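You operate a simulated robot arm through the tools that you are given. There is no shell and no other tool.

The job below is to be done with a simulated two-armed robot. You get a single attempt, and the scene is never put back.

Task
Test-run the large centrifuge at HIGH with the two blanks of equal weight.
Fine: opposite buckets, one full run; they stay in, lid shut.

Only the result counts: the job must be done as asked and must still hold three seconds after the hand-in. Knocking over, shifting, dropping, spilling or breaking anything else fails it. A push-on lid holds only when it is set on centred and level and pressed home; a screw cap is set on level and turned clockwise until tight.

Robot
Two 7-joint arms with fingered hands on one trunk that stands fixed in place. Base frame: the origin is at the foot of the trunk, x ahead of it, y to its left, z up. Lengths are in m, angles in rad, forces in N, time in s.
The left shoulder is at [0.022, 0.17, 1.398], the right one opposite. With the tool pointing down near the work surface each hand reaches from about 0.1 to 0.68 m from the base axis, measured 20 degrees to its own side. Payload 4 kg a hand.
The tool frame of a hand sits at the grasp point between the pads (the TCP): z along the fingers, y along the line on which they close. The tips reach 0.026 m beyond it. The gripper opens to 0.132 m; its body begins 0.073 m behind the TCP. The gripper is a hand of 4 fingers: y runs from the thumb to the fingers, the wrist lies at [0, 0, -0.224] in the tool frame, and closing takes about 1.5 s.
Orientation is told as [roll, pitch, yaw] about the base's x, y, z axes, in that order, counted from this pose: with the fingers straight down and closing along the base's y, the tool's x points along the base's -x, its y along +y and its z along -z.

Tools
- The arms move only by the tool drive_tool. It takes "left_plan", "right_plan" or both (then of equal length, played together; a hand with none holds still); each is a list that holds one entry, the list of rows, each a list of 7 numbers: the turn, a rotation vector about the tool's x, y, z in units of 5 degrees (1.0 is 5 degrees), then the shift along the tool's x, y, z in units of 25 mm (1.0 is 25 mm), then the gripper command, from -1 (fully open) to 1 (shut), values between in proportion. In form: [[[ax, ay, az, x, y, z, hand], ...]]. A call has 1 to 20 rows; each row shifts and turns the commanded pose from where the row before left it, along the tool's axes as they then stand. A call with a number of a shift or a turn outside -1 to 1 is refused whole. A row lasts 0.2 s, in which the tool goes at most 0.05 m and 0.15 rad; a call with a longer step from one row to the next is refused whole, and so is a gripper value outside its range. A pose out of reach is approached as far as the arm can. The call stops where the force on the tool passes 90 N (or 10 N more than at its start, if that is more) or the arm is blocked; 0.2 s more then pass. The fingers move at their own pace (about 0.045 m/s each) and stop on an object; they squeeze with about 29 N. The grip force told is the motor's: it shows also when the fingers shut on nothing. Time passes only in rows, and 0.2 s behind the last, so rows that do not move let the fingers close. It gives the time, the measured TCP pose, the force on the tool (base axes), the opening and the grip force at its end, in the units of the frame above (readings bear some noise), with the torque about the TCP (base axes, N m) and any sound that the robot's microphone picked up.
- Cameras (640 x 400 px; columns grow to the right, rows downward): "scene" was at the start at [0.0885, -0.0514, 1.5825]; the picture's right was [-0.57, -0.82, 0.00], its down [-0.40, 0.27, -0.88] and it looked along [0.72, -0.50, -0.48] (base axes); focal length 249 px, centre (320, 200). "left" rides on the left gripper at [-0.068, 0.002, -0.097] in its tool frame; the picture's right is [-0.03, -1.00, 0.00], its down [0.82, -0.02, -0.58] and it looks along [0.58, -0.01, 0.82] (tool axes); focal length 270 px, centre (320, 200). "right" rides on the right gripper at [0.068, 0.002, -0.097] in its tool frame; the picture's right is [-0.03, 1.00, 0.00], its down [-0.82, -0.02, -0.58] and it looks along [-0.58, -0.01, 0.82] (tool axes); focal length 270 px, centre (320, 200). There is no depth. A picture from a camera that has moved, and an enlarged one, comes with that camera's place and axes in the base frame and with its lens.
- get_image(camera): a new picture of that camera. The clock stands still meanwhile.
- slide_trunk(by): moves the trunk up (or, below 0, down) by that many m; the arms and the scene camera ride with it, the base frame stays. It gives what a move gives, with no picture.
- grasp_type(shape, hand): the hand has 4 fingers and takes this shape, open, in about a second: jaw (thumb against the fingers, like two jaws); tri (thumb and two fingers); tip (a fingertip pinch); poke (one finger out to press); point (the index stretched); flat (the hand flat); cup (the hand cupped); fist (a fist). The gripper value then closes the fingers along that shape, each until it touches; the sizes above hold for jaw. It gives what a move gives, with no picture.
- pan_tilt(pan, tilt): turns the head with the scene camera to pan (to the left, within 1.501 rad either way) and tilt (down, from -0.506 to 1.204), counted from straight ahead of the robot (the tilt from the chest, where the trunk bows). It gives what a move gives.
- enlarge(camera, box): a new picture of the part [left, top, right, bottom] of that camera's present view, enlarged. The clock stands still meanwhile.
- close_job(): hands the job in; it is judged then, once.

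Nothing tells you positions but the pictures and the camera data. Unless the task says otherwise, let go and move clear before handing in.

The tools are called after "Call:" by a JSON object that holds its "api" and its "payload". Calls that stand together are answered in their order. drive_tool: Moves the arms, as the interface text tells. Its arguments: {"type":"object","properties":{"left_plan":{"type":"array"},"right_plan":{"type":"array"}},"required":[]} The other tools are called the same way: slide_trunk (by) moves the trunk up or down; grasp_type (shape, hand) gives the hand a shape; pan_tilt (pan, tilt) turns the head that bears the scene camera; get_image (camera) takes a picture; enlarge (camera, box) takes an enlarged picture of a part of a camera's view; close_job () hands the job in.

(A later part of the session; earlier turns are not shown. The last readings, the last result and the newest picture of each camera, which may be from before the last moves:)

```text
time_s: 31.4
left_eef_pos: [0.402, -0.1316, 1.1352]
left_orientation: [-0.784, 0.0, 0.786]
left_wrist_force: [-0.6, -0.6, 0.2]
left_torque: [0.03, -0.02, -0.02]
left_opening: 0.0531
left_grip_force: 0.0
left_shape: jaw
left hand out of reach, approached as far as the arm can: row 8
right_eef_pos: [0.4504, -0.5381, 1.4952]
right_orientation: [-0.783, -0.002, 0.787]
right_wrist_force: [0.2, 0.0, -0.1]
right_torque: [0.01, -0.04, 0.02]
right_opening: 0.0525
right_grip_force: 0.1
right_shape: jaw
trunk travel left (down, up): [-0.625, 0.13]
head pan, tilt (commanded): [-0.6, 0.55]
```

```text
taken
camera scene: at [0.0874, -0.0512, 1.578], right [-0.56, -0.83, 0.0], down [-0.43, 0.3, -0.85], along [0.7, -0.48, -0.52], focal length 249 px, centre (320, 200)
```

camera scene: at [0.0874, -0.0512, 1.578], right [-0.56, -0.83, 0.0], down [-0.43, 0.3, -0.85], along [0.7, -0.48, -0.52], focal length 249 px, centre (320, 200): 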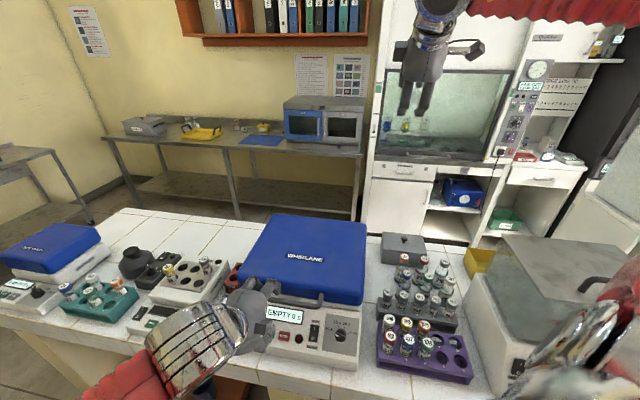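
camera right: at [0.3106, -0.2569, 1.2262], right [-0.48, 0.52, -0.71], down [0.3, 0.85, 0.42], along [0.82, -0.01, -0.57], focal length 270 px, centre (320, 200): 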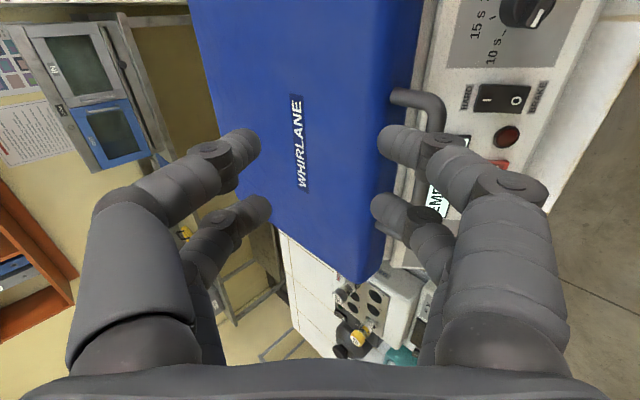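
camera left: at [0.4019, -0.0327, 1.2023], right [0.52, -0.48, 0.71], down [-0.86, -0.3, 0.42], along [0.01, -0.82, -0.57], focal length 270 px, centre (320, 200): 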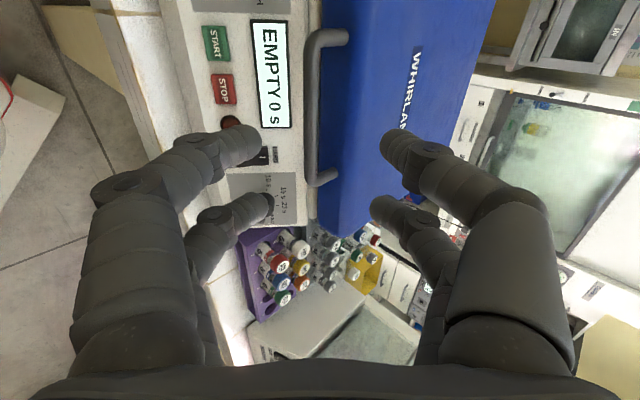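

The left hand reaches the handle region well: bar centre is about (0.467,-0.224,1.019), with only ~2.5 cm between bar and lid face but ample room below. I'll tilt the hand 20° flatter, narrow the jaw and line up before closing on the bar.

Call:
{"api": "drive_tool", "payload": {"left_plan": [[[1, 0, 0, 0.2, 0.4, 0, 0.45], [1, 0, 0, 0.2, 0.4, 0, 0.45], [1, 0, 0, 0.2, 0.4, 0, 0.45], [1, 0, 0, 0.1, 0.4, 0, 0.45], [0, 0, 0, 0.1, 0.5, 0.5, 0.45], [0, 0, 0, 0, 0.2, 0.5, 0.45], [0, 0, 0, 0, 0, 0.5, 0.45], [0, 0, 0, 0, 0, 0.5, 0.45], [0, 0, 0, 0, 0, 0, 0.45]]]}}

Call:
{"api": "get_image", "payload": {"camera": "left"}}

Call:
{"api": "enlarge", "payload": {"camera": "scene", "box": [200, 240, 380, 370]}}

```text
time_s: 33.4
left_eef_pos: [0.4067, -0.1565, 1.0932]
left_orientation: [-0.907, -0.001, 0.779]
left_wrist_force: [0.1, -0.5, -0.3]
left_torque: [0.02, 0.01, -0.01]
left_opening: 0.0366
left_grip_force: 0.0
left_shape: jaw
left hand out of reach, approached as far as the arm can: row 2, 3, 4, 6
right_eef_pos: [0.4504, -0.5353, 1.4958]
right_orientation: [-0.786, 0.0, 0.784]
right_wrist_force: [0.8, -0.4, -0.4]
right_torque: [0.03, 0.0, 0.04]
right_opening: 0.0526
right_grip_force: 0.0
right_shape: jaw
trunk travel left (down, up): [-0.625, 0.13]
head pan, tilt (commanded): [-0.6, 0.55]
```

```text
taken
camera left: at [0.4007, -0.0516, 1.1509], right [0.45, -0.42, 0.79], down [-0.89, -0.26, 0.37], along [0.05, -0.87, -0.49], focal length 270 px, centre (320, 200)
```

left: 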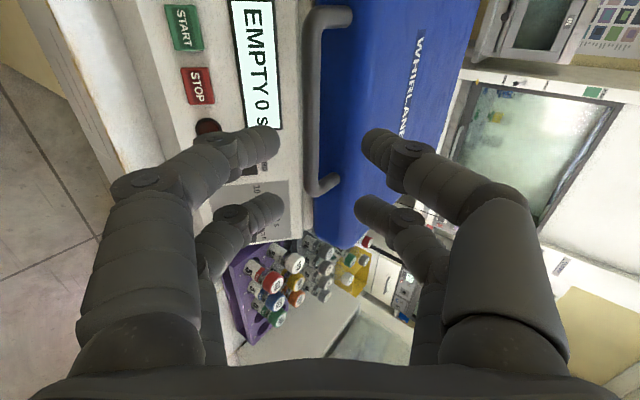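

```text
3.08 times, centred on (290, 305) of scene
camera zoom: at [0.0872, -0.0501, 1.5781], right [-0.56, -0.83, 0.0], down [-0.43, 0.29, -0.85], along [0.7, -0.48, -0.52], focal length 767 px, centre (412, -123)
```

zoom: 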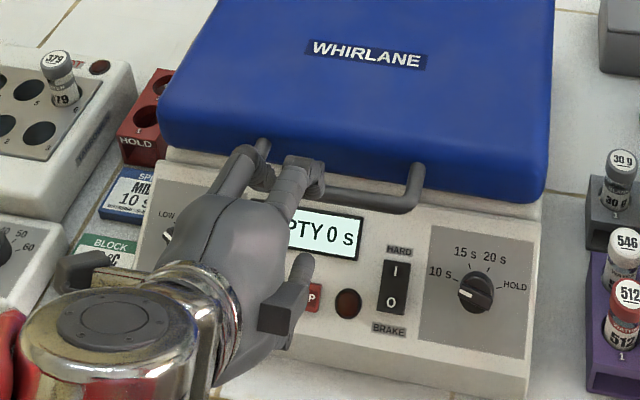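

Tilt settled at about 52°, and the bar lies 0.12 m straight ahead of the fingers. I advance onto the bar with the jaw at 36 mm.

Call:
{"api": "drive_tool", "payload": {"left_plan": [[[0, 0, 0, 0.03, 0.06, 0.88, 0.45], [0, 0, 0, 0.03, 0.06, 0.88, 0.45], [0, 0, 0, 0.03, 0.06, 0.88, 0.45], [0, 0, 0, 0.03, 0.06, 0.88, 0.45], [0, 0, 0, 0.0, 0.06, 0.5, 0.45], [0, 0, 0, 0, 0, 0, 0.45]]]}}

Call:
{"api": "get_image", "payload": {"camera": "left"}}

Call:
{"api": "enlarge", "payload": {"camera": "scene", "box": [200, 240, 380, 370]}}

```text
time_s: 34.8
left_eef_pos: [0.4068, -0.1569, 1.0935]
left_orientation: [-0.907, -0.001, 0.779]
left_wrist_force: [-0.7, 0.0, 0.3]
left_torque: [0.04, -0.01, 0.03]
left_opening: 0.0366
left_grip_force: 0.0
left_shape: jaw
left hand out of reach, approached as far as the arm can: row 1, 2, 3, 4, 5
right_eef_pos: [0.4482, -0.5364, 1.4952]
right_orientation: [-0.784, -0.001, 0.785]
right_wrist_force: [-0.2, 0.1, -0.1]
right_torque: [0.01, 0.0, -0.02]
right_opening: 0.0523
right_grip_force: 0.0
right_shape: jaw
trunk travel left (down, up): [-0.625, 0.13]
head pan, tilt (commanded): [-0.6, 0.55]
```

```text
taken
camera left: at [0.4007, -0.0519, 1.1509], right [0.45, -0.42, 0.79], down [-0.89, -0.26, 0.37], along [0.05, -0.87, -0.49], focal length 270 px, centre (320, 200)
```

left: 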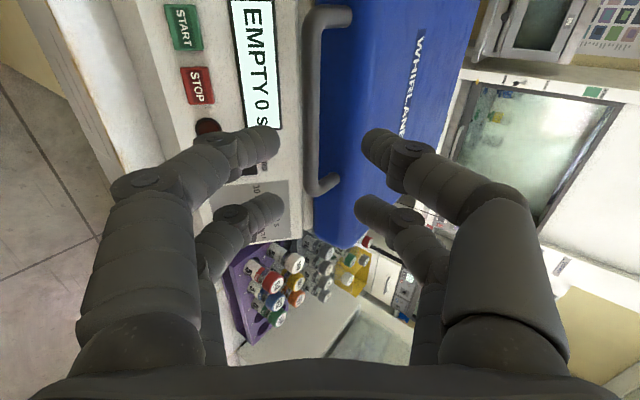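

```text
3.08 times, centred on (290, 305) of scene
camera zoom: at [0.0875, -0.0505, 1.5781], right [-0.56, -0.83, 0.0], down [-0.43, 0.3, -0.85], along [0.7, -0.48, -0.52], focal length 767 px, centre (412, -123)
```

zoom: 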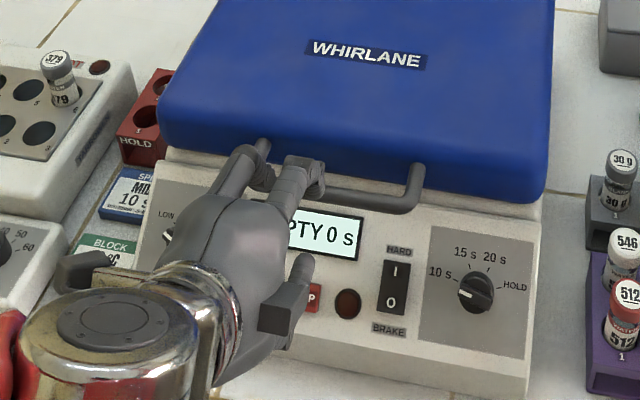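

That flatter tilt is at a joint limit with the shoulders this high. I'll back the left hand up and away, then lower the trunk ~0.2 m so the forearm lies flatter.

Call:
{"api": "drive_tool", "payload": {"left_plan": [[[-1, 0, 0, 0, -0.8, -0.7, 0.45], [-1, 0, 0, 0, -0.8, -0.7, 0.45], [0, 0, 0, 0, -0.7, -0.7, 0.45], [0, 0, 0, 0, -0.7, -0.7, 0.45], [0, 0, 0, 0, -0.7, -0.7, 0.45], [0, 0, 0, 0, -0.7, -0.7, 0.45], [0, 0, 0, 0, -0.7, -0.7, 0.45], [0, 0, 0, 0, -0.7, -0.7, 0.45], [0, 0, 0, 0, -0.7, -0.7, 0.45], [0, 0, 0, 0, -0.7, -0.7, 0.45], [0, 0, 0, 0, -0.7, -0.7, 0.45], [0, 0, 0, 0, 0, 0, 0.45]]]}}

Call:
{"api": "slide_trunk", "payload": {"by": -0.2}}

Call:
{"api": "get_image", "payload": {"camera": "scene"}}

Call:
{"api": "get_image", "payload": {"camera": "left"}}

Call:
{"api": "get_image", "payload": {"camera": "right"}}

```text
time_s: 37.4
left_eef_pos: [0.4149, -0.164, 1.3681]
left_orientation: [-0.737, 0.001, 0.776]
left_wrist_force: [0.4, -0.4, -0.5]
left_torque: [-0.01, 0.0, -0.01]
left_opening: 0.0367
left_grip_force: 0.1
left_shape: jaw
right_eef_pos: [0.4497, -0.5368, 1.4947]
right_orientation: [-0.785, 0.0, 0.787]
right_wrist_force: [-0.2, 0.2, -0.1]
right_torque: [-0.02, 0.0, -0.03]
right_opening: 0.0523
right_grip_force: 0.0
right_shape: jaw
trunk travel left (down, up): [-0.625, 0.13]
head pan, tilt (commanded): [-0.6, 0.55]
```

```text
time_s: 39.5
left_eef_pos: [0.4126, -0.1624, 1.1695]
left_orientation: [-0.737, 0.001, 0.776]
left_wrist_force: [0.3, 0.1, 0.3]
left_torque: [0.0, -0.02, -0.02]
left_opening: 0.0366
left_grip_force: 0.0
left_shape: jaw
right_eef_pos: [0.4473, -0.5362, 1.296]
right_orientation: [-0.785, 0.0, 0.784]
right_wrist_force: [-0.9, -0.1, -0.2]
right_torque: [-0.02, 0.01, 0.0]
right_opening: 0.0526
right_grip_force: 0.0
right_shape: jaw
trunk travel left (down, up): [-0.425, 0.33]
head pan, tilt (commanded): [-0.6, 0.55]
```

```text
taken
camera scene: at [0.1074, -0.0504, 1.3773], right [-0.56, -0.83, 0.0], down [-0.43, 0.3, -0.85], along [0.7, -0.48, -0.52], focal length 249 px, centre (320, 200)
```

scene: 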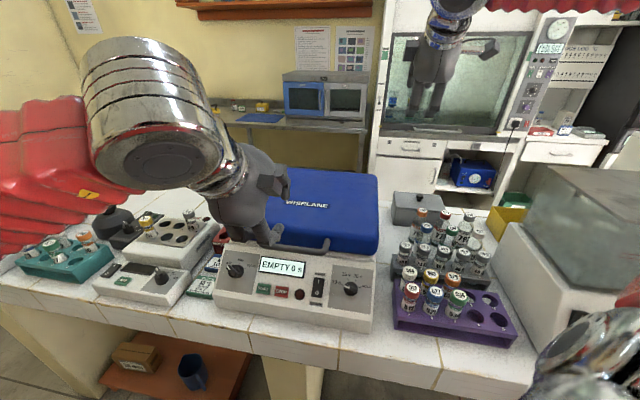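

```text
taken
camera left: at [0.4146, -0.0672, 1.2393], right [0.54, -0.51, 0.67], down [-0.84, -0.31, 0.44], along [-0.02, -0.8, -0.6], focal length 270 px, centre (320, 200)
```

left: 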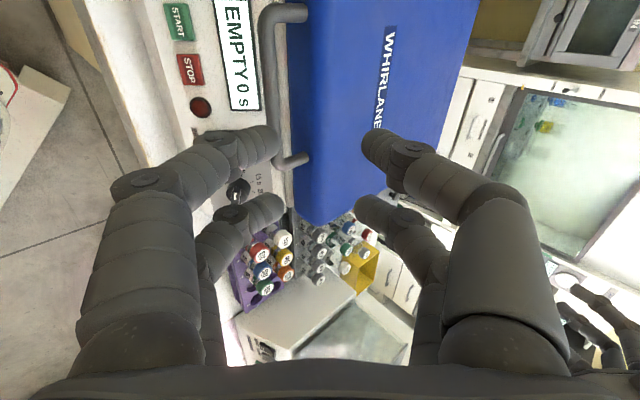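

```text
taken
camera right: at [0.3494, -0.5359, 1.3619], right [-0.48, 0.52, -0.71], down [0.3, 0.86, 0.42], along [0.82, -0.01, -0.57], focal length 270 px, centre (320, 200)
```

right: 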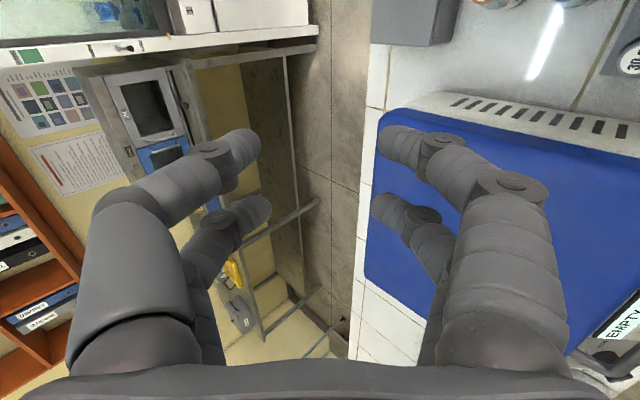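

Trunk is down 0.2 m. Now I flatten the left hand toward ~67° tilt and drop it level with the bar.

Call:
{"api": "drive_tool", "payload": {"left_plan": [[[1, 0, 0, 0, 0, -0.3, 0.45], [1, 0, 0, 0, 0, -0.3, 0.45], [1, 0, 0, 0, 0, -0.2, 0.45], [1, 0, 0, 0, 0, 0, 0.45], [1, 0, 0, 0, 0, 0, 0.45], [0, 0, 0, 0, 0.8, 0, 0.45], [0, 0, 0, 0, 0.8, 0, 0.45], [0, 0, 0, 0, 0.8, 0, 0.45], [0, 0, 0, 0, 0.8, 0, 0.45], [0, 0, 0, 0, 0.8, 0, 0.45], [0, 0, 0, 0, 0, 0, 0.45]]]}}

Call:
{"api": "get_image", "payload": {"camera": "left"}}

Call:
{"api": "get_image", "payload": {"camera": "scene"}}

```text
time_s: 41.9
left_eef_pos: [0.3755, -0.1247, 1.09]
left_orientation: [-1.173, -0.001, 0.778]
left_wrist_force: [-0.3, 0.1, 0.3]
left_torque: [0.01, 0.02, -0.04]
left_opening: 0.0365
left_grip_force: 0.1
left_shape: jaw
right_eef_pos: [0.4473, -0.5365, 1.295]
right_orientation: [-0.786, 0.0, 0.786]
right_wrist_force: [0.3, 0.5, 0.1]
right_torque: [0.03, 0.02, 0.02]
right_opening: 0.0524
right_grip_force: 0.0
right_shape: jaw
trunk travel left (down, up): [-0.425, 0.33]
head pan, tilt (commanded): [-0.6, 0.55]
```

```text
taken
camera left: at [0.3611, -0.0121, 1.1254], right [0.29, -0.26, 0.92], down [-0.95, -0.2, 0.24], along [0.12, -0.95, -0.3], focal length 270 px, centre (320, 200)
```

left: 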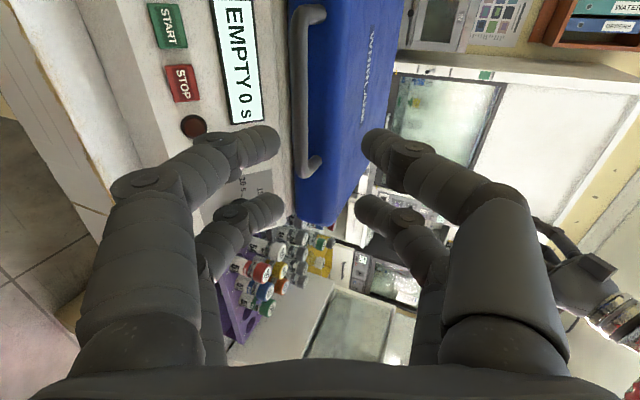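

```text
taken
camera scene: at [0.1076, -0.0508, 1.3771], right [-0.56, -0.83, 0.0], down [-0.43, 0.3, -0.85], along [0.7, -0.48, -0.52], focal length 249 px, centre (320, 200)
```

scene: 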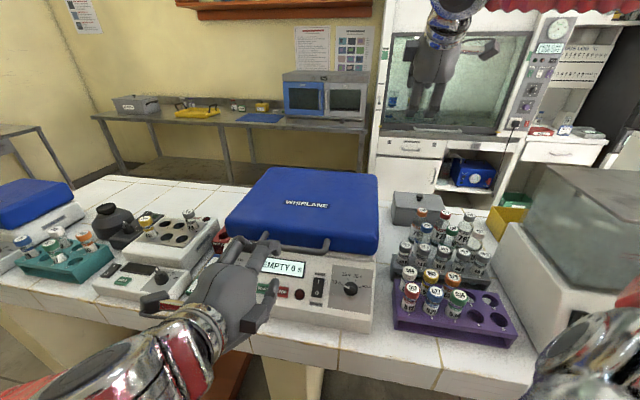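

The hand is now nearly level with the bar, which is about 0.16 m ahead and 2 cm below its centreline. I advance and stop with the tips just past the bar.

Call:
{"api": "drive_tool", "payload": {"left_plan": [[[0, 0, 0, 0.08, 0.38, 0.9, 0.45], [0, 0, 0, 0.08, 0.38, 0.9, 0.45], [0, 0, 0, 0, 0, 0.9, 0.45], [0, 0, 0, 0, 0, 0.9, 0.45], [0, 0, 0, 0, 0, 0.9, 0.45], [0, 0, 0, 0, 0, 0, 0.45]]]}}

Call:
{"api": "get_image", "payload": {"camera": "left"}}

Call:
{"api": "enlarge", "payload": {"camera": "scene", "box": [200, 200, 380, 330]}}

```text
time_s: 43.3
left_eef_pos: [0.3949, -0.1502, 1.0625]
left_orientation: [-1.17, -0.001, 0.778]
left_wrist_force: [-0.2, -0.3, 1.1]
left_torque: [0.0, 0.04, 0.03]
left_opening: 0.0365
left_grip_force: 0.2
left_shape: jaw
left hand out of reach, approached as far as the arm can: row 2, 3, 4, 5
right_eef_pos: [0.4484, -0.536, 1.2957]
right_orientation: [-0.785, -0.001, 0.785]
right_wrist_force: [0.7, 0.1, 0.0]
right_torque: [0.02, 0.0, 0.02]
right_opening: 0.0525
right_grip_force: 0.1
right_shape: jaw
trunk travel left (down, up): [-0.425, 0.33]
head pan, tilt (commanded): [-0.6, 0.55]
```

```text
taken
camera left: at [0.3819, -0.0371, 1.0983], right [0.29, -0.26, 0.92], down [-0.95, -0.2, 0.24], along [0.12, -0.94, -0.31], focal length 270 px, centre (320, 200)
```

left: 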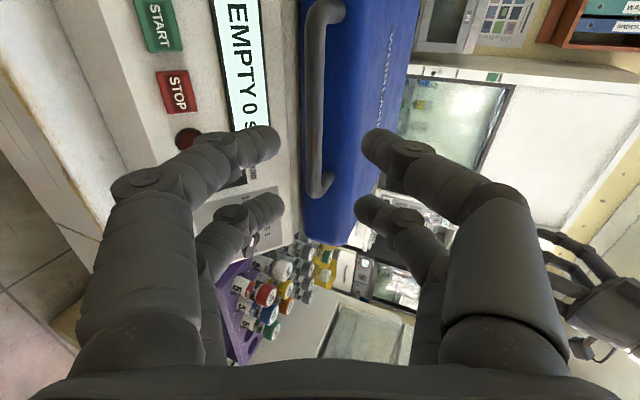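

```text
3.08 times, centred on (290, 265) of scene
camera zoom: at [0.1076, -0.0504, 1.3771], right [-0.56, -0.83, 0.0], down [-0.43, 0.3, -0.85], along [0.7, -0.48, -0.52], focal length 767 px, centre (412, 0)
```

zoom: 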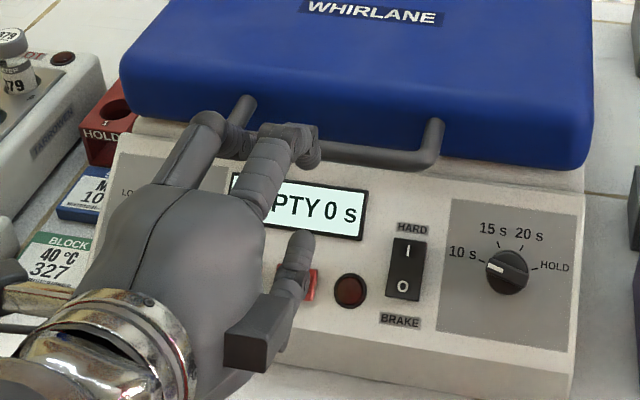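

Again a joint limit for this roll of the hand. I'll instead use the hand's natural roll (turned 90° about its own axis) so that the bar can slot between the upper and lower finger pairs like a fork; first backing off, then turning.

Call:
{"api": "drive_tool", "payload": {"left_plan": [[[0, 0, 0.5, 0, -0.3, -0.8, 0.3], [0, 0, 1, 0, -0.3, -0.8, 0.3], [0, 0, 1, 0, 0, -0.5, 0.3], [0, 0, 1, 0, 0, -0.5, 0.3], [0, 0, 1, 0, 0, 0, 0.3], [0, 0, 1, 0, 0, 0, 0.3], [0, 0, 1, 0, 0, 0, 0.3], [0, 0, 1, 0, 0, 0, 0.3], [0, 0, 1, 0, 0, 0, 0.3], [0, 0, 1, 0, 0, 0, 0.3], [0, 0, 1, 0, 0, 0, 0.3], [0, 0, 1, 0, 0, 0, 0.3], [0, 0, 1, 0, 0, 0, 0.3], [0, 0, 1, 0, 0, 0, 0.3], [0, 0, 1, 0, 0, 0, 0.3], [0, 0, 1, 0, 0, 0, 0.3], [0, 0, 1, 0, 0, 0, 0.3], [0, 0, 1, 0, 0, 0, 0.3], [0, 0, 0.5, 0, 0, 0, 0.3], [0, 0, 0, 0, 0, 0, 0.3]]]}}

Call:
{"api": "get_image", "payload": {"camera": "left"}}

Call:
{"api": "get_image", "payload": {"camera": "scene"}}

```text
time_s: 47.5
left_eef_pos: [0.3606, -0.1122, 1.1025]
left_orientation: [0.005, -1.172, -0.797]
left_wrist_force: [0.0, -0.2, 0.5]
left_torque: [0.0, 0.0, -0.02]
left_opening: 0.046
left_grip_force: 0.1
left_shape: jaw
right_eef_pos: [0.446, -0.5366, 1.295]
right_orientation: [-0.784, 0.001, 0.785]
right_wrist_force: [0.1, -0.1, -0.2]
right_torque: [0.01, -0.03, 0.03]
right_opening: 0.0524
right_grip_force: 0.1
right_shape: jaw
trunk travel left (down, up): [-0.425, 0.33]
head pan, tilt (commanded): [-0.6, 0.55]
```

```text
taken
camera left: at [0.3167, -0.0649, 1.2028], right [-0.71, -0.71, 0.02], down [-0.61, 0.59, -0.53], along [0.36, -0.39, -0.85], focal length 270 px, centre (320, 200)
```

left: 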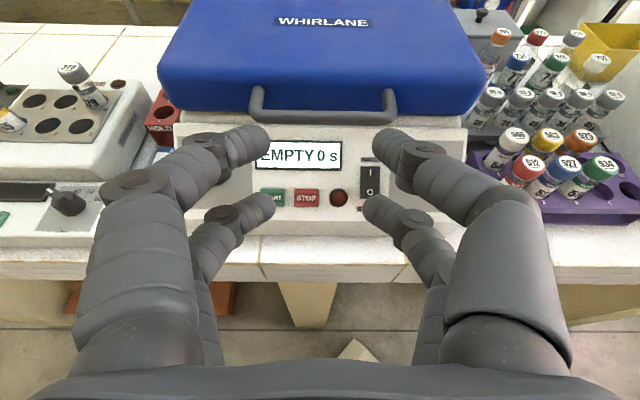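

```text
taken
camera scene: at [0.1077, -0.0505, 1.3771], right [-0.56, -0.83, 0.0], down [-0.43, 0.3, -0.85], along [0.7, -0.48, -0.52], focal length 249 px, centre (320, 200)
```

scene: 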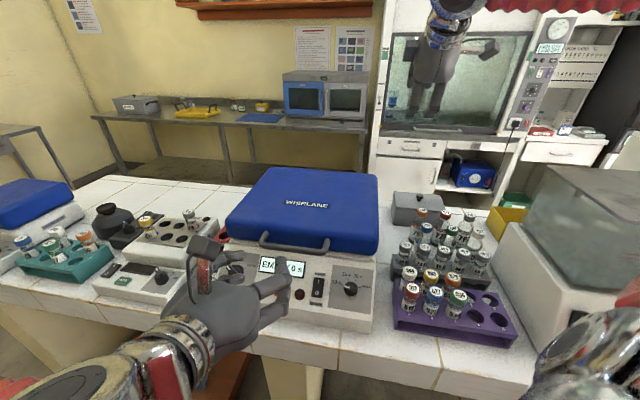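

Now I have a clean frontal view: handle centred, ~0.17 m ahead and 2 cm below the finger plane. I move in part way and re-check.

Call:
{"api": "drive_tool", "payload": {"left_plan": [[[0, 0, 0, 0.2, 0, 0.9, 0.3], [0, 0, 0, 0.2, 0, 0.9, 0.3], [0, 0, 0, 0.2, 0, 0.9, 0.3], [0, 0, 0, 0.2, 0, 0.9, 0.3], [0, 0, 0, 0, 0, 0, 0.3]]]}}

Call:
{"api": "get_image", "payload": {"camera": "left"}}

Call:
{"api": "enlarge", "payload": {"camera": "scene", "box": [200, 200, 380, 330]}}

```text
time_s: 48.7
left_eef_pos: [0.3974, -0.1529, 1.0638]
left_orientation: [0.002, -1.17, -0.795]
left_wrist_force: [-0.1, -0.9, -0.8]
left_torque: [0.05, -0.01, 0.0]
left_opening: 0.046
left_grip_force: 0.0
left_shape: jaw
left hand out of reach, approached as far as the arm can: row 4
right_eef_pos: [0.4494, -0.5367, 1.2952]
right_orientation: [-0.783, 0.0, 0.785]
right_wrist_force: [-0.3, 0.4, -0.2]
right_torque: [0.06, -0.04, 0.01]
right_opening: 0.0525
right_grip_force: 0.1
right_shape: jaw
trunk travel left (down, up): [-0.425, 0.33]
head pan, tilt (commanded): [-0.6, 0.55]
```

```text
taken
camera left: at [0.3554, -0.1062, 1.1631], right [-0.71, -0.71, 0.02], down [-0.61, 0.59, -0.53], along [0.36, -0.38, -0.85], focal length 270 px, centre (320, 200)
```

left: 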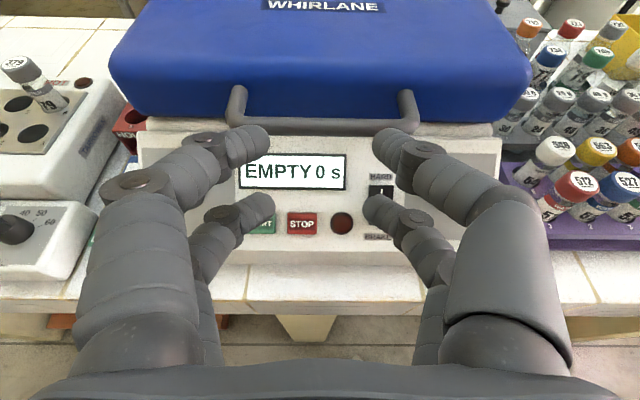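

```text
3.08 times, centred on (290, 265) of scene
camera zoom: at [0.1076, -0.0513, 1.3771], right [-0.56, -0.83, 0.0], down [-0.43, 0.3, -0.85], along [0.7, -0.48, -0.52], focal length 767 px, centre (412, 0)
```

zoom: 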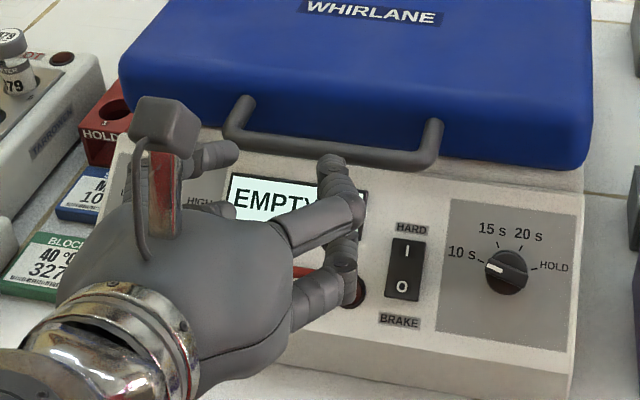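

Same limit at about this tilt, so it's the wrist pitch. I'll steepen the hand to ~50° and continue, approaching the bar in small steps.

Call:
{"api": "drive_tool", "payload": {"left_plan": [[[0, 1, 0, 0, 0, -0.2, 0.3], [0, 1, 0, 0, 0, 0, 0.3], [0, 1, 0, 0, 0, 0, 0.3], [0, 0.4, 0, -0.2, 0, 0.4, 0.3], [0, 0, 0, -0.4, 0, 0.6, 0.3], [0, 0, 0, -0.4, 0, 0.6, 0.3], [0, 0, 0, 0, 0, 0, 0.3]]]}}

Call:
{"api": "get_image", "payload": {"camera": "left"}}

Call:
{"api": "enlarge", "payload": {"camera": "scene", "box": [200, 200, 380, 330]}}

```text
time_s: 50.3
left_eef_pos: [0.4298, -0.1815, 1.0591]
left_orientation: [-0.001, -0.876, -0.793]
left_wrist_force: [0.3, -0.8, 0.8]
left_torque: [-0.01, 0.0, -0.01]
left_opening: 0.046
left_grip_force: 0.1
left_shape: jaw
right_eef_pos: [0.4471, -0.5359, 1.2955]
right_orientation: [-0.787, 0.001, 0.785]
right_wrist_force: [-0.3, -0.2, -0.2]
right_torque: [0.0, 0.01, -0.02]
right_opening: 0.0522
right_grip_force: 0.0
right_shape: jaw
trunk travel left (down, up): [-0.425, 0.33]
head pan, tilt (commanded): [-0.6, 0.55]
```

```text
taken
camera left: at [0.4085, -0.1579, 1.1731], right [-0.7, -0.71, 0.02], down [-0.69, 0.67, -0.26], along [0.17, -0.19, -0.97], focal length 270 px, centre (320, 200)
```

left: 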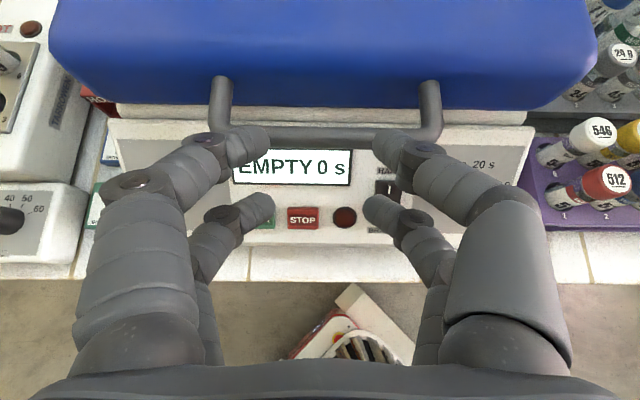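

```text
3.08 times, centred on (290, 265) of scene
camera zoom: at [0.1075, -0.0503, 1.3772], right [-0.56, -0.83, 0.0], down [-0.43, 0.3, -0.85], along [0.7, -0.48, -0.52], focal length 767 px, centre (412, 0)
```

zoom: 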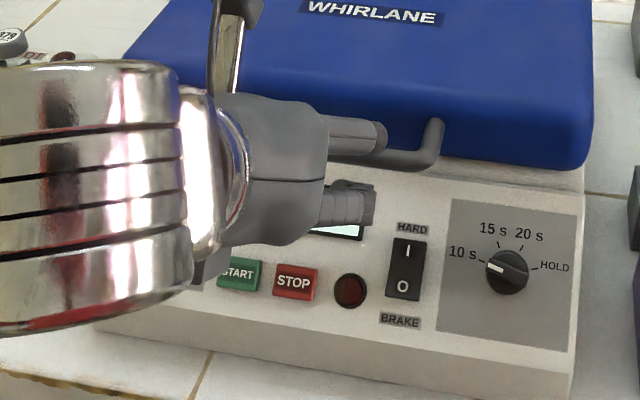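

The bar is now almost exactly between the two finger layers, ~7.5 cm ahead. I advance 4 cm and check again.

Call:
{"api": "drive_tool", "payload": {"left_plan": [[[0, 0, 0, -0.04, 0, 0.8, 0.3], [0, 0, 0, -0.04, 0, 0.8, 0.3], [0, 0, 0, 0, 0, 0, 0.3]]]}}

Call:
{"api": "get_image", "payload": {"camera": "left"}}

Call:
{"api": "enlarge", "payload": {"camera": "scene", "box": [200, 200, 380, 330]}}

```text
time_s: 51.1
left_eef_pos: [0.4499, -0.2052, 1.0354]
left_orientation: [0.001, -0.877, -0.795]
left_wrist_force: [-0.4, 1.4, -0.2]
left_torque: [-0.01, -0.01, 0.0]
left_opening: 0.0464
left_grip_force: 0.0
left_shape: jaw
right_eef_pos: [0.4481, -0.5364, 1.2946]
right_orientation: [-0.785, 0.001, 0.786]
right_wrist_force: [-0.1, 0.7, -0.2]
right_torque: [0.0, -0.01, -0.03]
right_opening: 0.0525
right_grip_force: 0.1
right_shape: jaw
trunk travel left (down, up): [-0.425, 0.33]
head pan, tilt (commanded): [-0.6, 0.55]
```

```text
taken
camera left: at [0.4293, -0.1807, 1.1487], right [-0.7, -0.71, 0.02], down [-0.69, 0.67, -0.26], along [0.17, -0.19, -0.97], focal length 270 px, centre (320, 200)
```

left: 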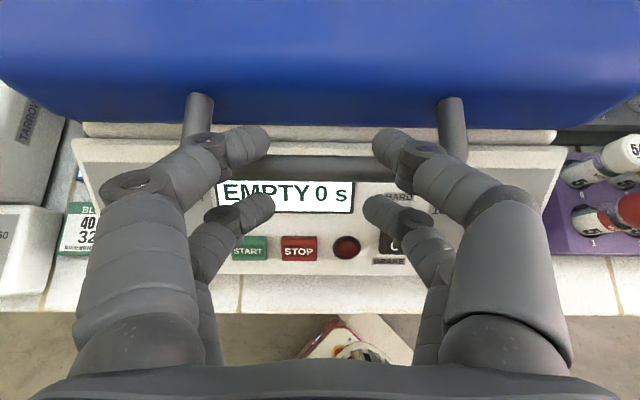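

```text
3.08 times, centred on (290, 265) of scene
camera zoom: at [0.1076, -0.0504, 1.3772], right [-0.56, -0.83, 0.0], down [-0.43, 0.3, -0.85], along [0.7, -0.48, -0.52], focal length 767 px, centre (412, 0)
```

zoom: 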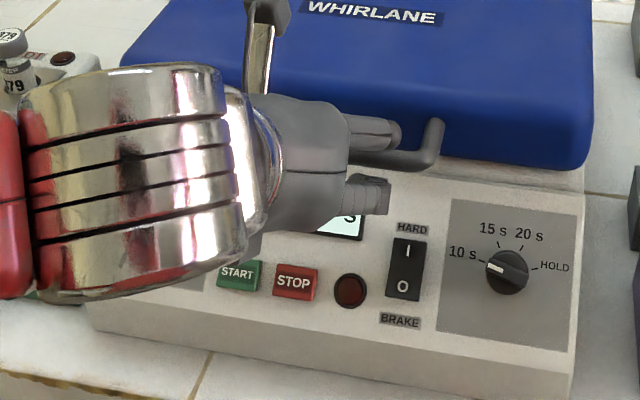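

The bar is seen neatly between upper and lower fingertips, 3 cm ahead and 3 mm low. I make the last advance of ~2.2 cm with a 3 mm correction.

Call:
{"api": "drive_tool", "payload": {"left_plan": [[[0, 0, 0, 0.12, 0, 0.44, 0.3], [0, 0, 0, 0, 0, 0.44, 0.3], [0, 0, 0, 0, 0, 0, 0.3]]]}}

Call:
{"api": "get_image", "payload": {"camera": "left"}}

Call:
{"api": "enlarge", "payload": {"camera": "scene", "box": [230, 200, 350, 300]}}

```text
time_s: 51.9
left_eef_pos: [0.4601, -0.216, 1.0202]
left_orientation: [0.001, -0.875, -0.794]
left_wrist_force: [-0.4, 0.2, 0.0]
left_torque: [0.0, 0.02, -0.01]
left_opening: 0.0459
left_grip_force: 0.2
left_shape: jaw
right_eef_pos: [0.4484, -0.5354, 1.2957]
right_orientation: [-0.785, 0.001, 0.785]
right_wrist_force: [-0.1, -0.1, 0.1]
right_torque: [-0.02, 0.01, -0.01]
right_opening: 0.0527
right_grip_force: 0.0
right_shape: jaw
trunk travel left (down, up): [-0.425, 0.33]
head pan, tilt (commanded): [-0.6, 0.55]
```

```text
taken
camera left: at [0.4398, -0.1919, 1.1331], right [-0.7, -0.71, 0.02], down [-0.69, 0.67, -0.26], along [0.17, -0.19, -0.97], focal length 270 px, centre (320, 200)
```

left: 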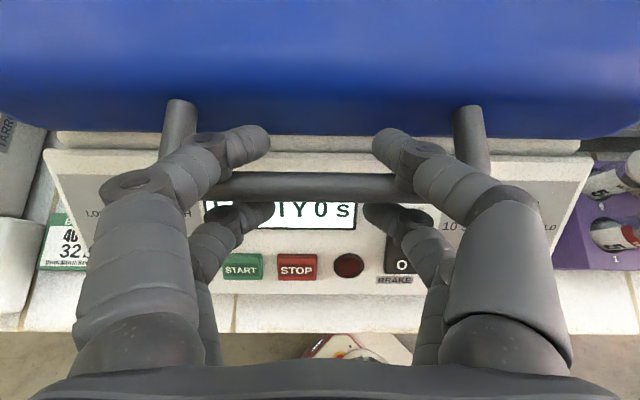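

```text
4.00 times, centred on (290, 250) of scene
camera zoom: at [0.1077, -0.0504, 1.3771], right [-0.56, -0.83, 0.0], down [-0.43, 0.3, -0.85], along [0.7, -0.48, -0.52], focal length 998 px, centre (440, 0)
```

zoom: 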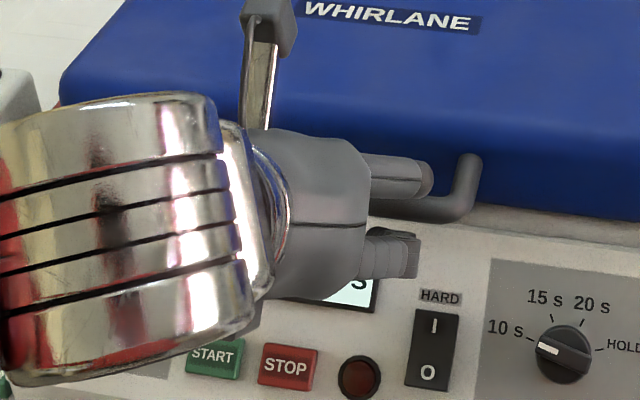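

The bar sits between the finger layers with no contact force. I begin lifting along the hinge arc (radius ≈0.32 m), 12° first.

Call:
{"api": "drive_tool", "payload": {"left_plan": [[[0, 0, 0, -0.705, 0, -0.547, 0.3], [0, 0, 0, -0.741, 0, -0.498, 0.3], [0, 0, 0, -0.776, 0, -0.443, 0.3], [0, 0, 0, 0, 0, 0, 0.3]]]}}

Call:
{"api": "get_image", "payload": {"camera": "left"}}

Call:
{"api": "get_image", "payload": {"camera": "scene"}}

```text
time_s: 52.9
left_eef_pos: [0.467, -0.2216, 1.086]
left_orientation: [0.0, -0.875, -0.793]
left_wrist_force: [0.6, 0.2, -3.0]
left_torque: [0.0, 0.07, 0.03]
left_opening: 0.0461
left_grip_force: 0.1
left_shape: jaw
right_eef_pos: [0.4485, -0.5361, 1.2961]
right_orientation: [-0.785, -0.001, 0.786]
right_wrist_force: [0.7, 0.6, -0.3]
right_torque: [-0.02, 0.0, 0.0]
right_opening: 0.0526
right_grip_force: 0.2
right_shape: jaw
trunk travel left (down, up): [-0.425, 0.33]
head pan, tilt (commanded): [-0.6, 0.55]
```

```text
taken
camera left: at [0.4462, -0.1971, 1.1999], right [-0.7, -0.71, 0.02], down [-0.69, 0.67, -0.26], along [0.17, -0.19, -0.97], focal length 270 px, centre (320, 200)
```

left: 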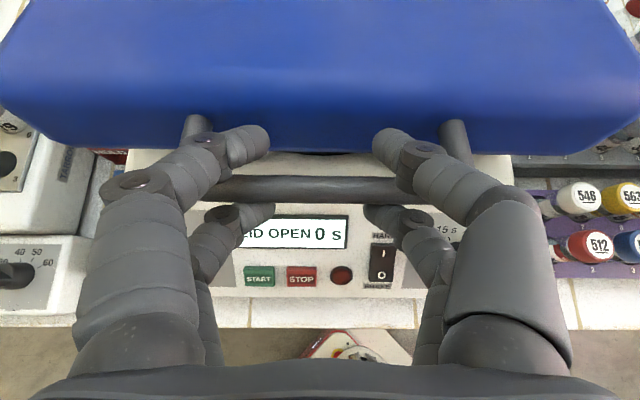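

```text
taken
camera scene: at [0.108, -0.0506, 1.3771], right [-0.56, -0.83, 0.0], down [-0.43, 0.3, -0.85], along [0.7, -0.48, -0.52], focal length 249 px, centre (320, 200)
```

scene: 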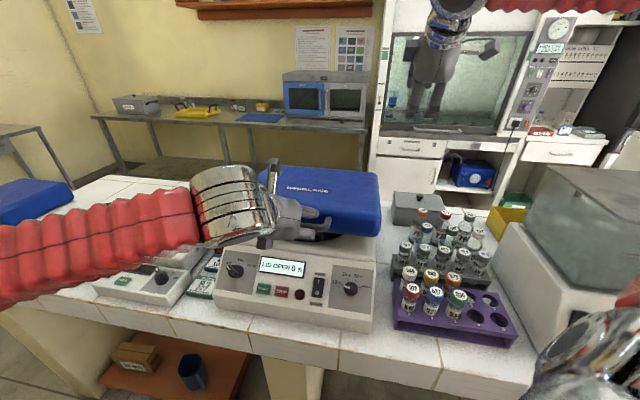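

The display now reads LID OPEN and only ~3 N is carried, so the lid swings freely. I continue the arc to about 40°.

Call:
{"api": "drive_tool", "payload": {"left_plan": [[[0, 0, 0, -0.807, 0, -0.39, 0.3], [0, 0, 0, -0.828, 0, -0.331, 0.3], [0, 0, 0, -0.851, 0, -0.27, 0.3], [0, 0, 0, -0.868, 0, -0.213, 0.3], [0, 0, 0, -0.88, 0, -0.15, 0.3], [0, 0, 0, -0.888, 0, -0.09, 0.3], [0, 0, 0, -0.893, 0, -0.027, 0.3], [0, 0, 0, 0, 0, 0, 0.3]]]}}

Call:
{"api": "get_image", "payload": {"camera": "left"}}

Call:
{"api": "get_image", "payload": {"camera": "scene"}}

```text
time_s: 54.7
left_eef_pos: [0.5134, -0.2677, 1.2263]
left_orientation: [0.001, -0.876, -0.793]
left_wrist_force: [0.8, 0.3, -0.4]
left_torque: [0.02, 0.02, 0.02]
left_opening: 0.046
left_grip_force: 0.1
left_shape: jaw
right_eef_pos: [0.4479, -0.5363, 1.295]
right_orientation: [-0.785, 0.001, 0.786]
right_wrist_force: [0.5, -0.4, -0.2]
right_torque: [0.01, -0.01, 0.02]
right_opening: 0.0526
right_grip_force: 0.0
right_shape: jaw
trunk travel left (down, up): [-0.425, 0.33]
head pan, tilt (commanded): [-0.6, 0.55]
```

```text
taken
camera left: at [0.4932, -0.2441, 1.3396], right [-0.7, -0.71, 0.02], down [-0.69, 0.67, -0.26], along [0.17, -0.19, -0.97], focal length 270 px, centre (320, 200)
```

left: 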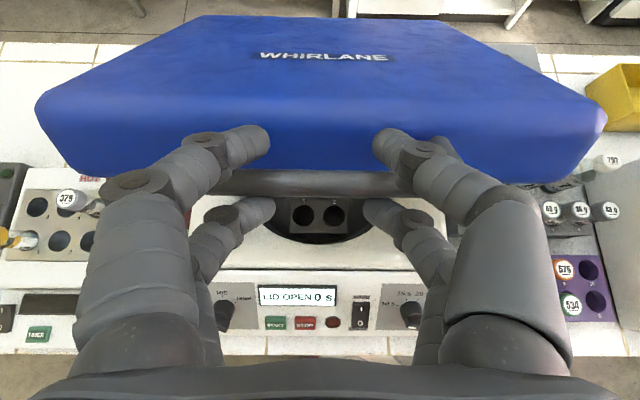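

```text
taken
camera scene: at [0.1079, -0.0504, 1.3771], right [-0.56, -0.83, 0.0], down [-0.43, 0.3, -0.85], along [0.7, -0.48, -0.52], focal length 249 px, centre (320, 200)
```

scene: 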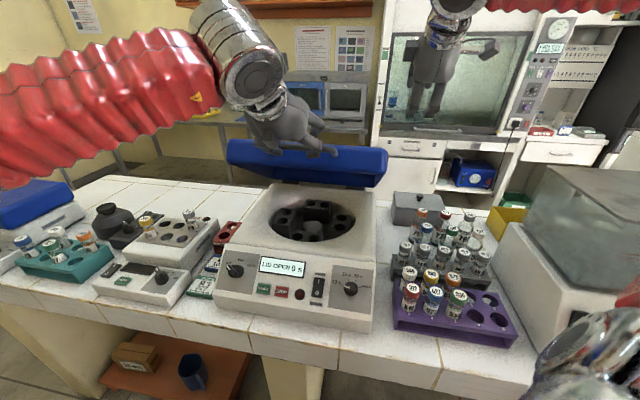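

The lid is up ~40° and the rotor is visible. Let me zoom on the rotor to see the buckets.

Call:
{"api": "enlarge", "payload": {"camera": "scene", "box": [250, 180, 380, 260]}}

Call:
{"api": "enlarge", "payload": {"camera": "left", "box": [240, 160, 400, 260]}}

```text
4.92 times, centred on (315, 220) of scene
camera zoom: at [0.1079, -0.0504, 1.3771], right [-0.56, -0.83, 0.0], down [-0.43, 0.3, -0.85], along [0.7, -0.48, -0.52], focal length 1228 px, centre (345, 102)
```

zoom: 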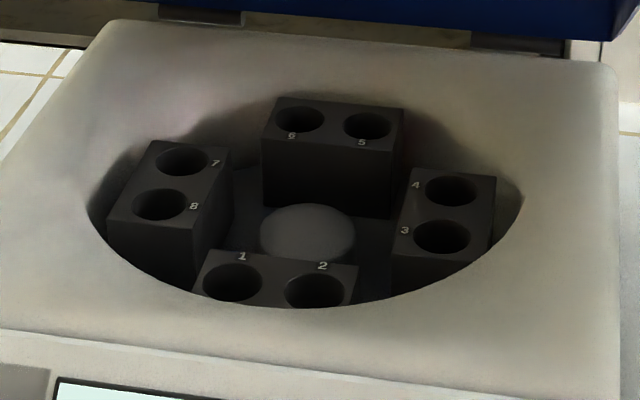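

```text
4.00 times, centred on (320, 210) of left
camera zoom: at [0.4932, -0.2441, 1.3396], right [-0.7, -0.71, 0.02], down [-0.69, 0.67, -0.26], along [0.17, -0.19, -0.97], focal length 1081 px, centre (320, 160)
```

zoom: 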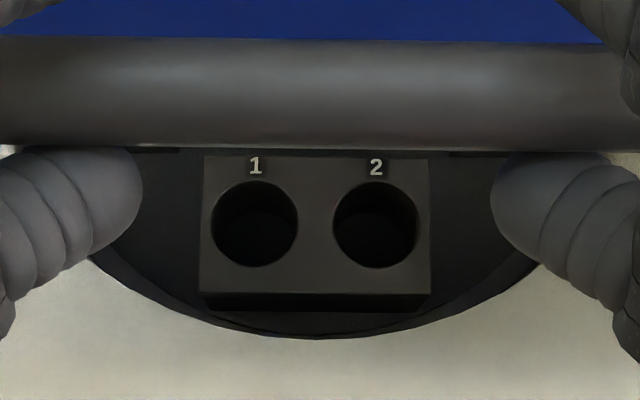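

Four buckets with holes 1–8; holes 4 (right bucket) and 8 (left bucket) are diametrically opposite and best within the right arm's reach. I continue opening the lid to about 60°, levelling the hand as it rises.

Call:
{"api": "drive_tool", "payload": {"left_plan": [[[0, -0.8, 0, -0.89, 0, 0.06, 0.3], [0, -0.8, 0, -0.874, 0, 0.187, 0.3], [0, -0.8, 0, -0.841, 0, 0.304, 0.3], [0, -0.8, 0, -0.788, 0, 0.421, 0.3], [0, -0.8, 0, -0.72, 0, 0.524, 0.3], [0, 0, 0, 0, 0, 0, 0.3]]]}}

Call:
{"api": "get_image", "payload": {"camera": "left"}}

Call:
{"api": "get_image", "payload": {"camera": "scene"}}

```text
time_s: 56.1
left_eef_pos: [0.5745, -0.3296, 1.2956]
left_orientation: [0.0, -1.224, -0.795]
left_wrist_force: [-0.1, 0.2, -1.1]
left_torque: [0.0, -0.01, -0.01]
left_opening: 0.0461
left_grip_force: 0.0
left_shape: jaw
right_eef_pos: [0.4486, -0.536, 1.2962]
right_orientation: [-0.785, -0.002, 0.787]
right_wrist_force: [-0.6, 0.0, 0.3]
right_torque: [0.01, 0.0, -0.01]
right_opening: 0.0524
right_grip_force: 0.0
right_shape: jaw
trunk travel left (down, up): [-0.425, 0.33]
head pan, tilt (commanded): [-0.6, 0.55]
```

```text
taken
camera left: at [0.5282, -0.28, 1.3911], right [-0.71, -0.71, 0.02], down [-0.59, 0.57, -0.57], along [0.39, -0.42, -0.82], focal length 270 px, centre (320, 200)
```

left: 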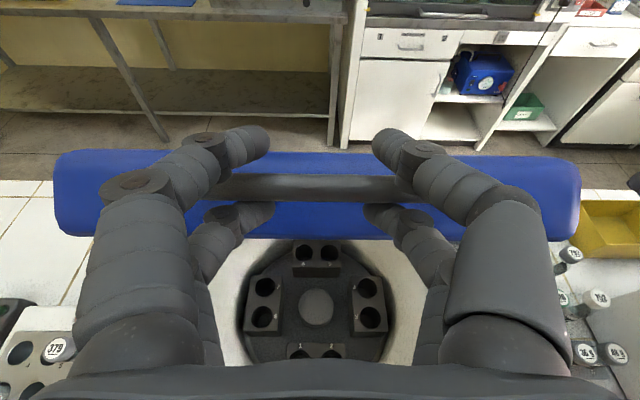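

```text
taken
camera scene: at [0.1077, -0.0504, 1.3771], right [-0.56, -0.83, 0.0], down [-0.43, 0.3, -0.85], along [0.7, -0.48, -0.52], focal length 249 px, centre (320, 200)
```

scene: 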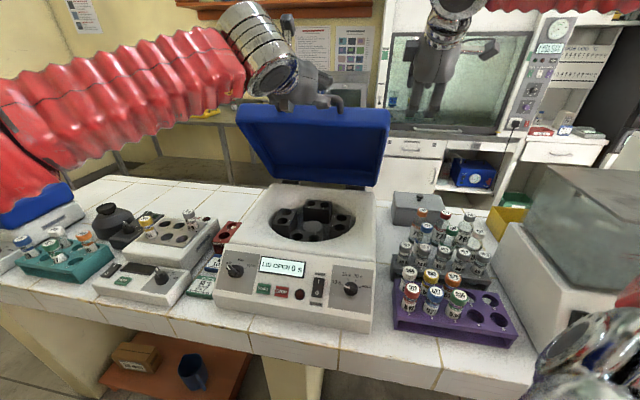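

Lid about 60° up, moving easily. I keep following the arc to ~80° while levelling the hand further.

Call:
{"api": "drive_tool", "payload": {"left_plan": [[[0, -0.6, 0, -0.648, 0, 0.614, 0.3], [0, -0.6, 0, -0.569, 0, 0.69, 0.3], [0, -0.6, 0, -0.479, 0, 0.754, 0.3], [0, -0.6, 0, -0.387, 0, 0.808, 0.3], [0, 0, 0, -0.303, 0, 0.838, 0.3], [0, 0, 0, 0, 0, 0, 0.3]]]}}

Call:
{"api": "get_image", "payload": {"camera": "left"}}

Call:
{"api": "get_image", "payload": {"camera": "scene"}}

```text
time_s: 57.5
left_eef_pos: [0.6342, -0.3589, 1.3236]
left_orientation: [-0.029, -1.386, -0.74]
left_wrist_force: [-0.2, -0.5, -0.3]
left_torque: [0.01, 0.02, 0.01]
left_opening: 0.046
left_grip_force: 0.1
left_shape: jaw
left hand out of reach, approached as far as the arm can: row 4, 5
right_eef_pos: [0.4479, -0.5367, 1.295]
right_orientation: [-0.786, 0.001, 0.786]
right_wrist_force: [0.5, 0.4, -0.4]
right_torque: [0.0, 0.01, -0.01]
right_opening: 0.0527
right_grip_force: 0.1
right_shape: jaw
trunk travel left (down, up): [-0.425, 0.33]
head pan, tilt (commanded): [-0.6, 0.55]
```

```text
taken
camera left: at [0.5755, -0.2993, 1.4074], right [-0.69, -0.72, 0.03], down [-0.53, 0.48, -0.7], along [0.49, -0.5, -0.72], focal length 270 px, centre (320, 200)
```

left: 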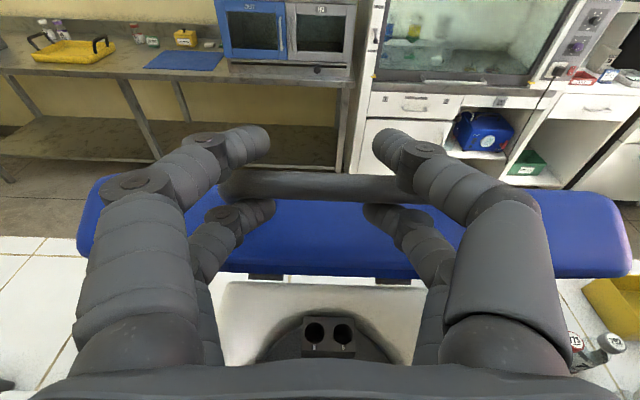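

```text
taken
camera scene: at [0.1077, -0.0507, 1.3771], right [-0.56, -0.83, 0.0], down [-0.43, 0.3, -0.85], along [0.7, -0.48, -0.52], focal length 249 px, centre (320, 200)
```

scene: 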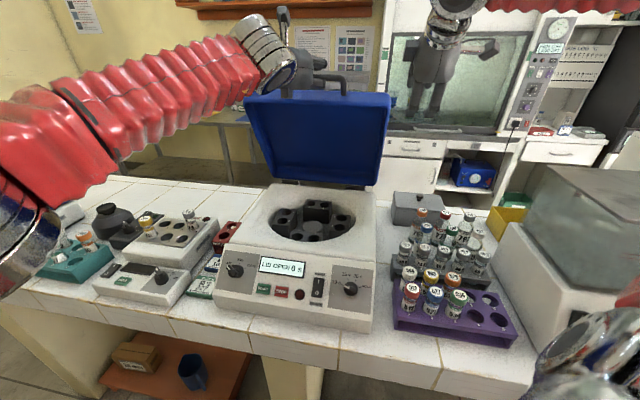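

The left arm is at its reach limit with the lid near 75–80° and the load is about zero. I'll ease the hand back a centimetre to see if the lid holds by itself.

Call:
{"api": "drive_tool", "payload": {"left_plan": [[[0, 0, 0, 0.2, 0, -0.25, 0.3], [0, 0, 0, 0.2, 0, -0.25, 0.3], [0, 0, 0, 0, 0, 0, 0.3], [0, 0, 0, 0, 0, 0, 0.3]]]}}

Call:
{"api": "get_image", "payload": {"camera": "left"}}

Call:
{"api": "enlarge", "payload": {"camera": "scene", "box": [210, 0, 410, 200]}}

```text
time_s: 58.5
left_eef_pos: [0.6045, -0.3651, 1.3137]
left_orientation: [0.005, -1.383, -0.799]
left_wrist_force: [-2.7, -0.8, 4.8]
left_torque: [-0.04, -0.15, -0.06]
left_opening: 0.0459
left_grip_force: 0.1
left_shape: jaw
right_eef_pos: [0.4464, -0.536, 1.2951]
right_orientation: [-0.785, 0.001, 0.786]
right_wrist_force: [-0.6, 0.3, 0.0]
right_torque: [-0.01, 0.0, -0.05]
right_opening: 0.0523
right_grip_force: 0.1
right_shape: jaw
trunk travel left (down, up): [-0.425, 0.33]
head pan, tilt (commanded): [-0.6, 0.55]
```

```text
taken
camera left: at [0.5486, -0.3043, 1.3976], right [-0.71, -0.7, 0.02], down [-0.52, 0.5, -0.69], along [0.48, -0.51, -0.72], focal length 270 px, centre (320, 200)
```

left: 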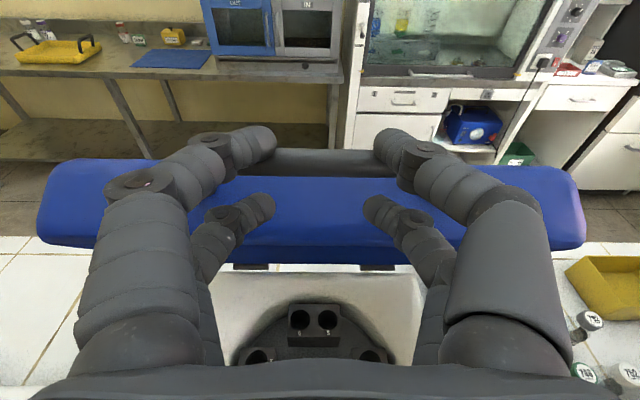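

```text
2.00 times, centred on (310, 100) of scene
camera zoom: at [0.1069, -0.0504, 1.3772], right [-0.56, -0.83, 0.0], down [-0.43, 0.3, -0.85], along [0.7, -0.48, -0.52], focal length 499 px, centre (340, 400)
```

zoom: 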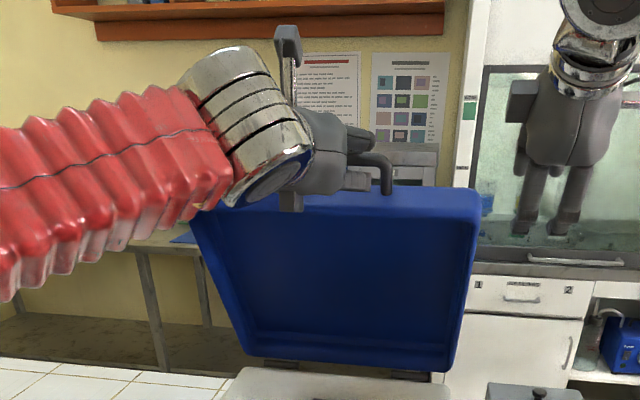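

The bar now pushes up against the upper fingers, so the lid stays up by itself. I'll slide the left hand straight back off the bar and verify.

Call:
{"api": "drive_tool", "payload": {"left_plan": [[[0, 0, 0, -0.15, 0, -0.3, 0.3], [0, 0, 0, -0.05, 0, -0.4, 0.3], [0, 0, 0, 0, 0, -0.5, 0.3], [0, 0, 0, 0, 0, -0.8, 0.3], [0, 0, 0, 0, 0, -0.8, 0.3], [0, 0, 0, 0, 0, 0, 0.3]]]}}

Call:
{"api": "get_image", "payload": {"camera": "left"}}

Call:
{"api": "get_image", "payload": {"camera": "scene"}}

```text
time_s: 59.9
left_eef_pos: [0.5599, -0.3171, 1.3299]
left_orientation: [-0.001, -1.383, -0.789]
left_wrist_force: [0.1, 0.0, -0.3]
left_torque: [-0.01, -0.05, 0.02]
left_opening: 0.0462
left_grip_force: 0.1
left_shape: jaw
right_eef_pos: [0.4475, -0.5366, 1.2961]
right_orientation: [-0.785, 0.0, 0.785]
right_wrist_force: [-0.9, 0.0, 0.0]
right_torque: [-0.03, -0.01, 0.0]
right_opening: 0.0523
right_grip_force: 0.1
right_shape: jaw
trunk travel left (down, up): [-0.425, 0.33]
head pan, tilt (commanded): [-0.6, 0.55]
```

```text
taken
camera left: at [0.5035, -0.2562, 1.4137], right [-0.71, -0.71, 0.03], down [-0.52, 0.5, -0.69], along [0.48, -0.5, -0.72], focal length 270 px, centre (320, 200)
```

left: 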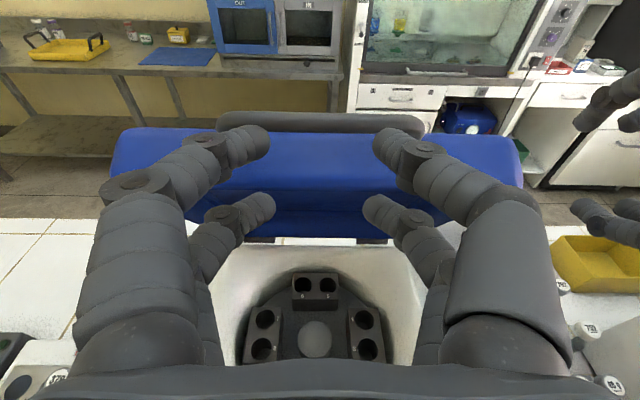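

```text
taken
camera scene: at [0.1079, -0.0508, 1.3771], right [-0.56, -0.83, 0.0], down [-0.43, 0.3, -0.85], along [0.7, -0.48, -0.52], focal length 249 px, centre (320, 200)
```

scene: 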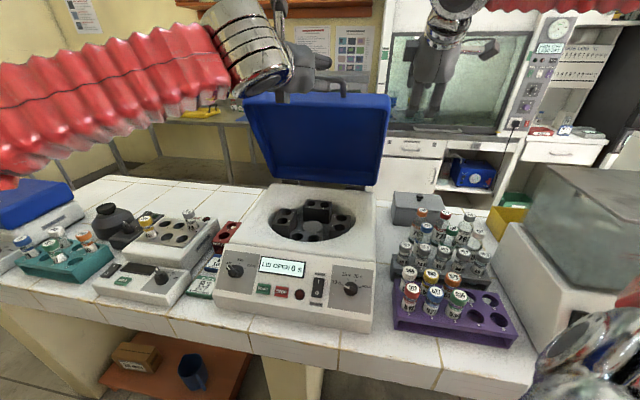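

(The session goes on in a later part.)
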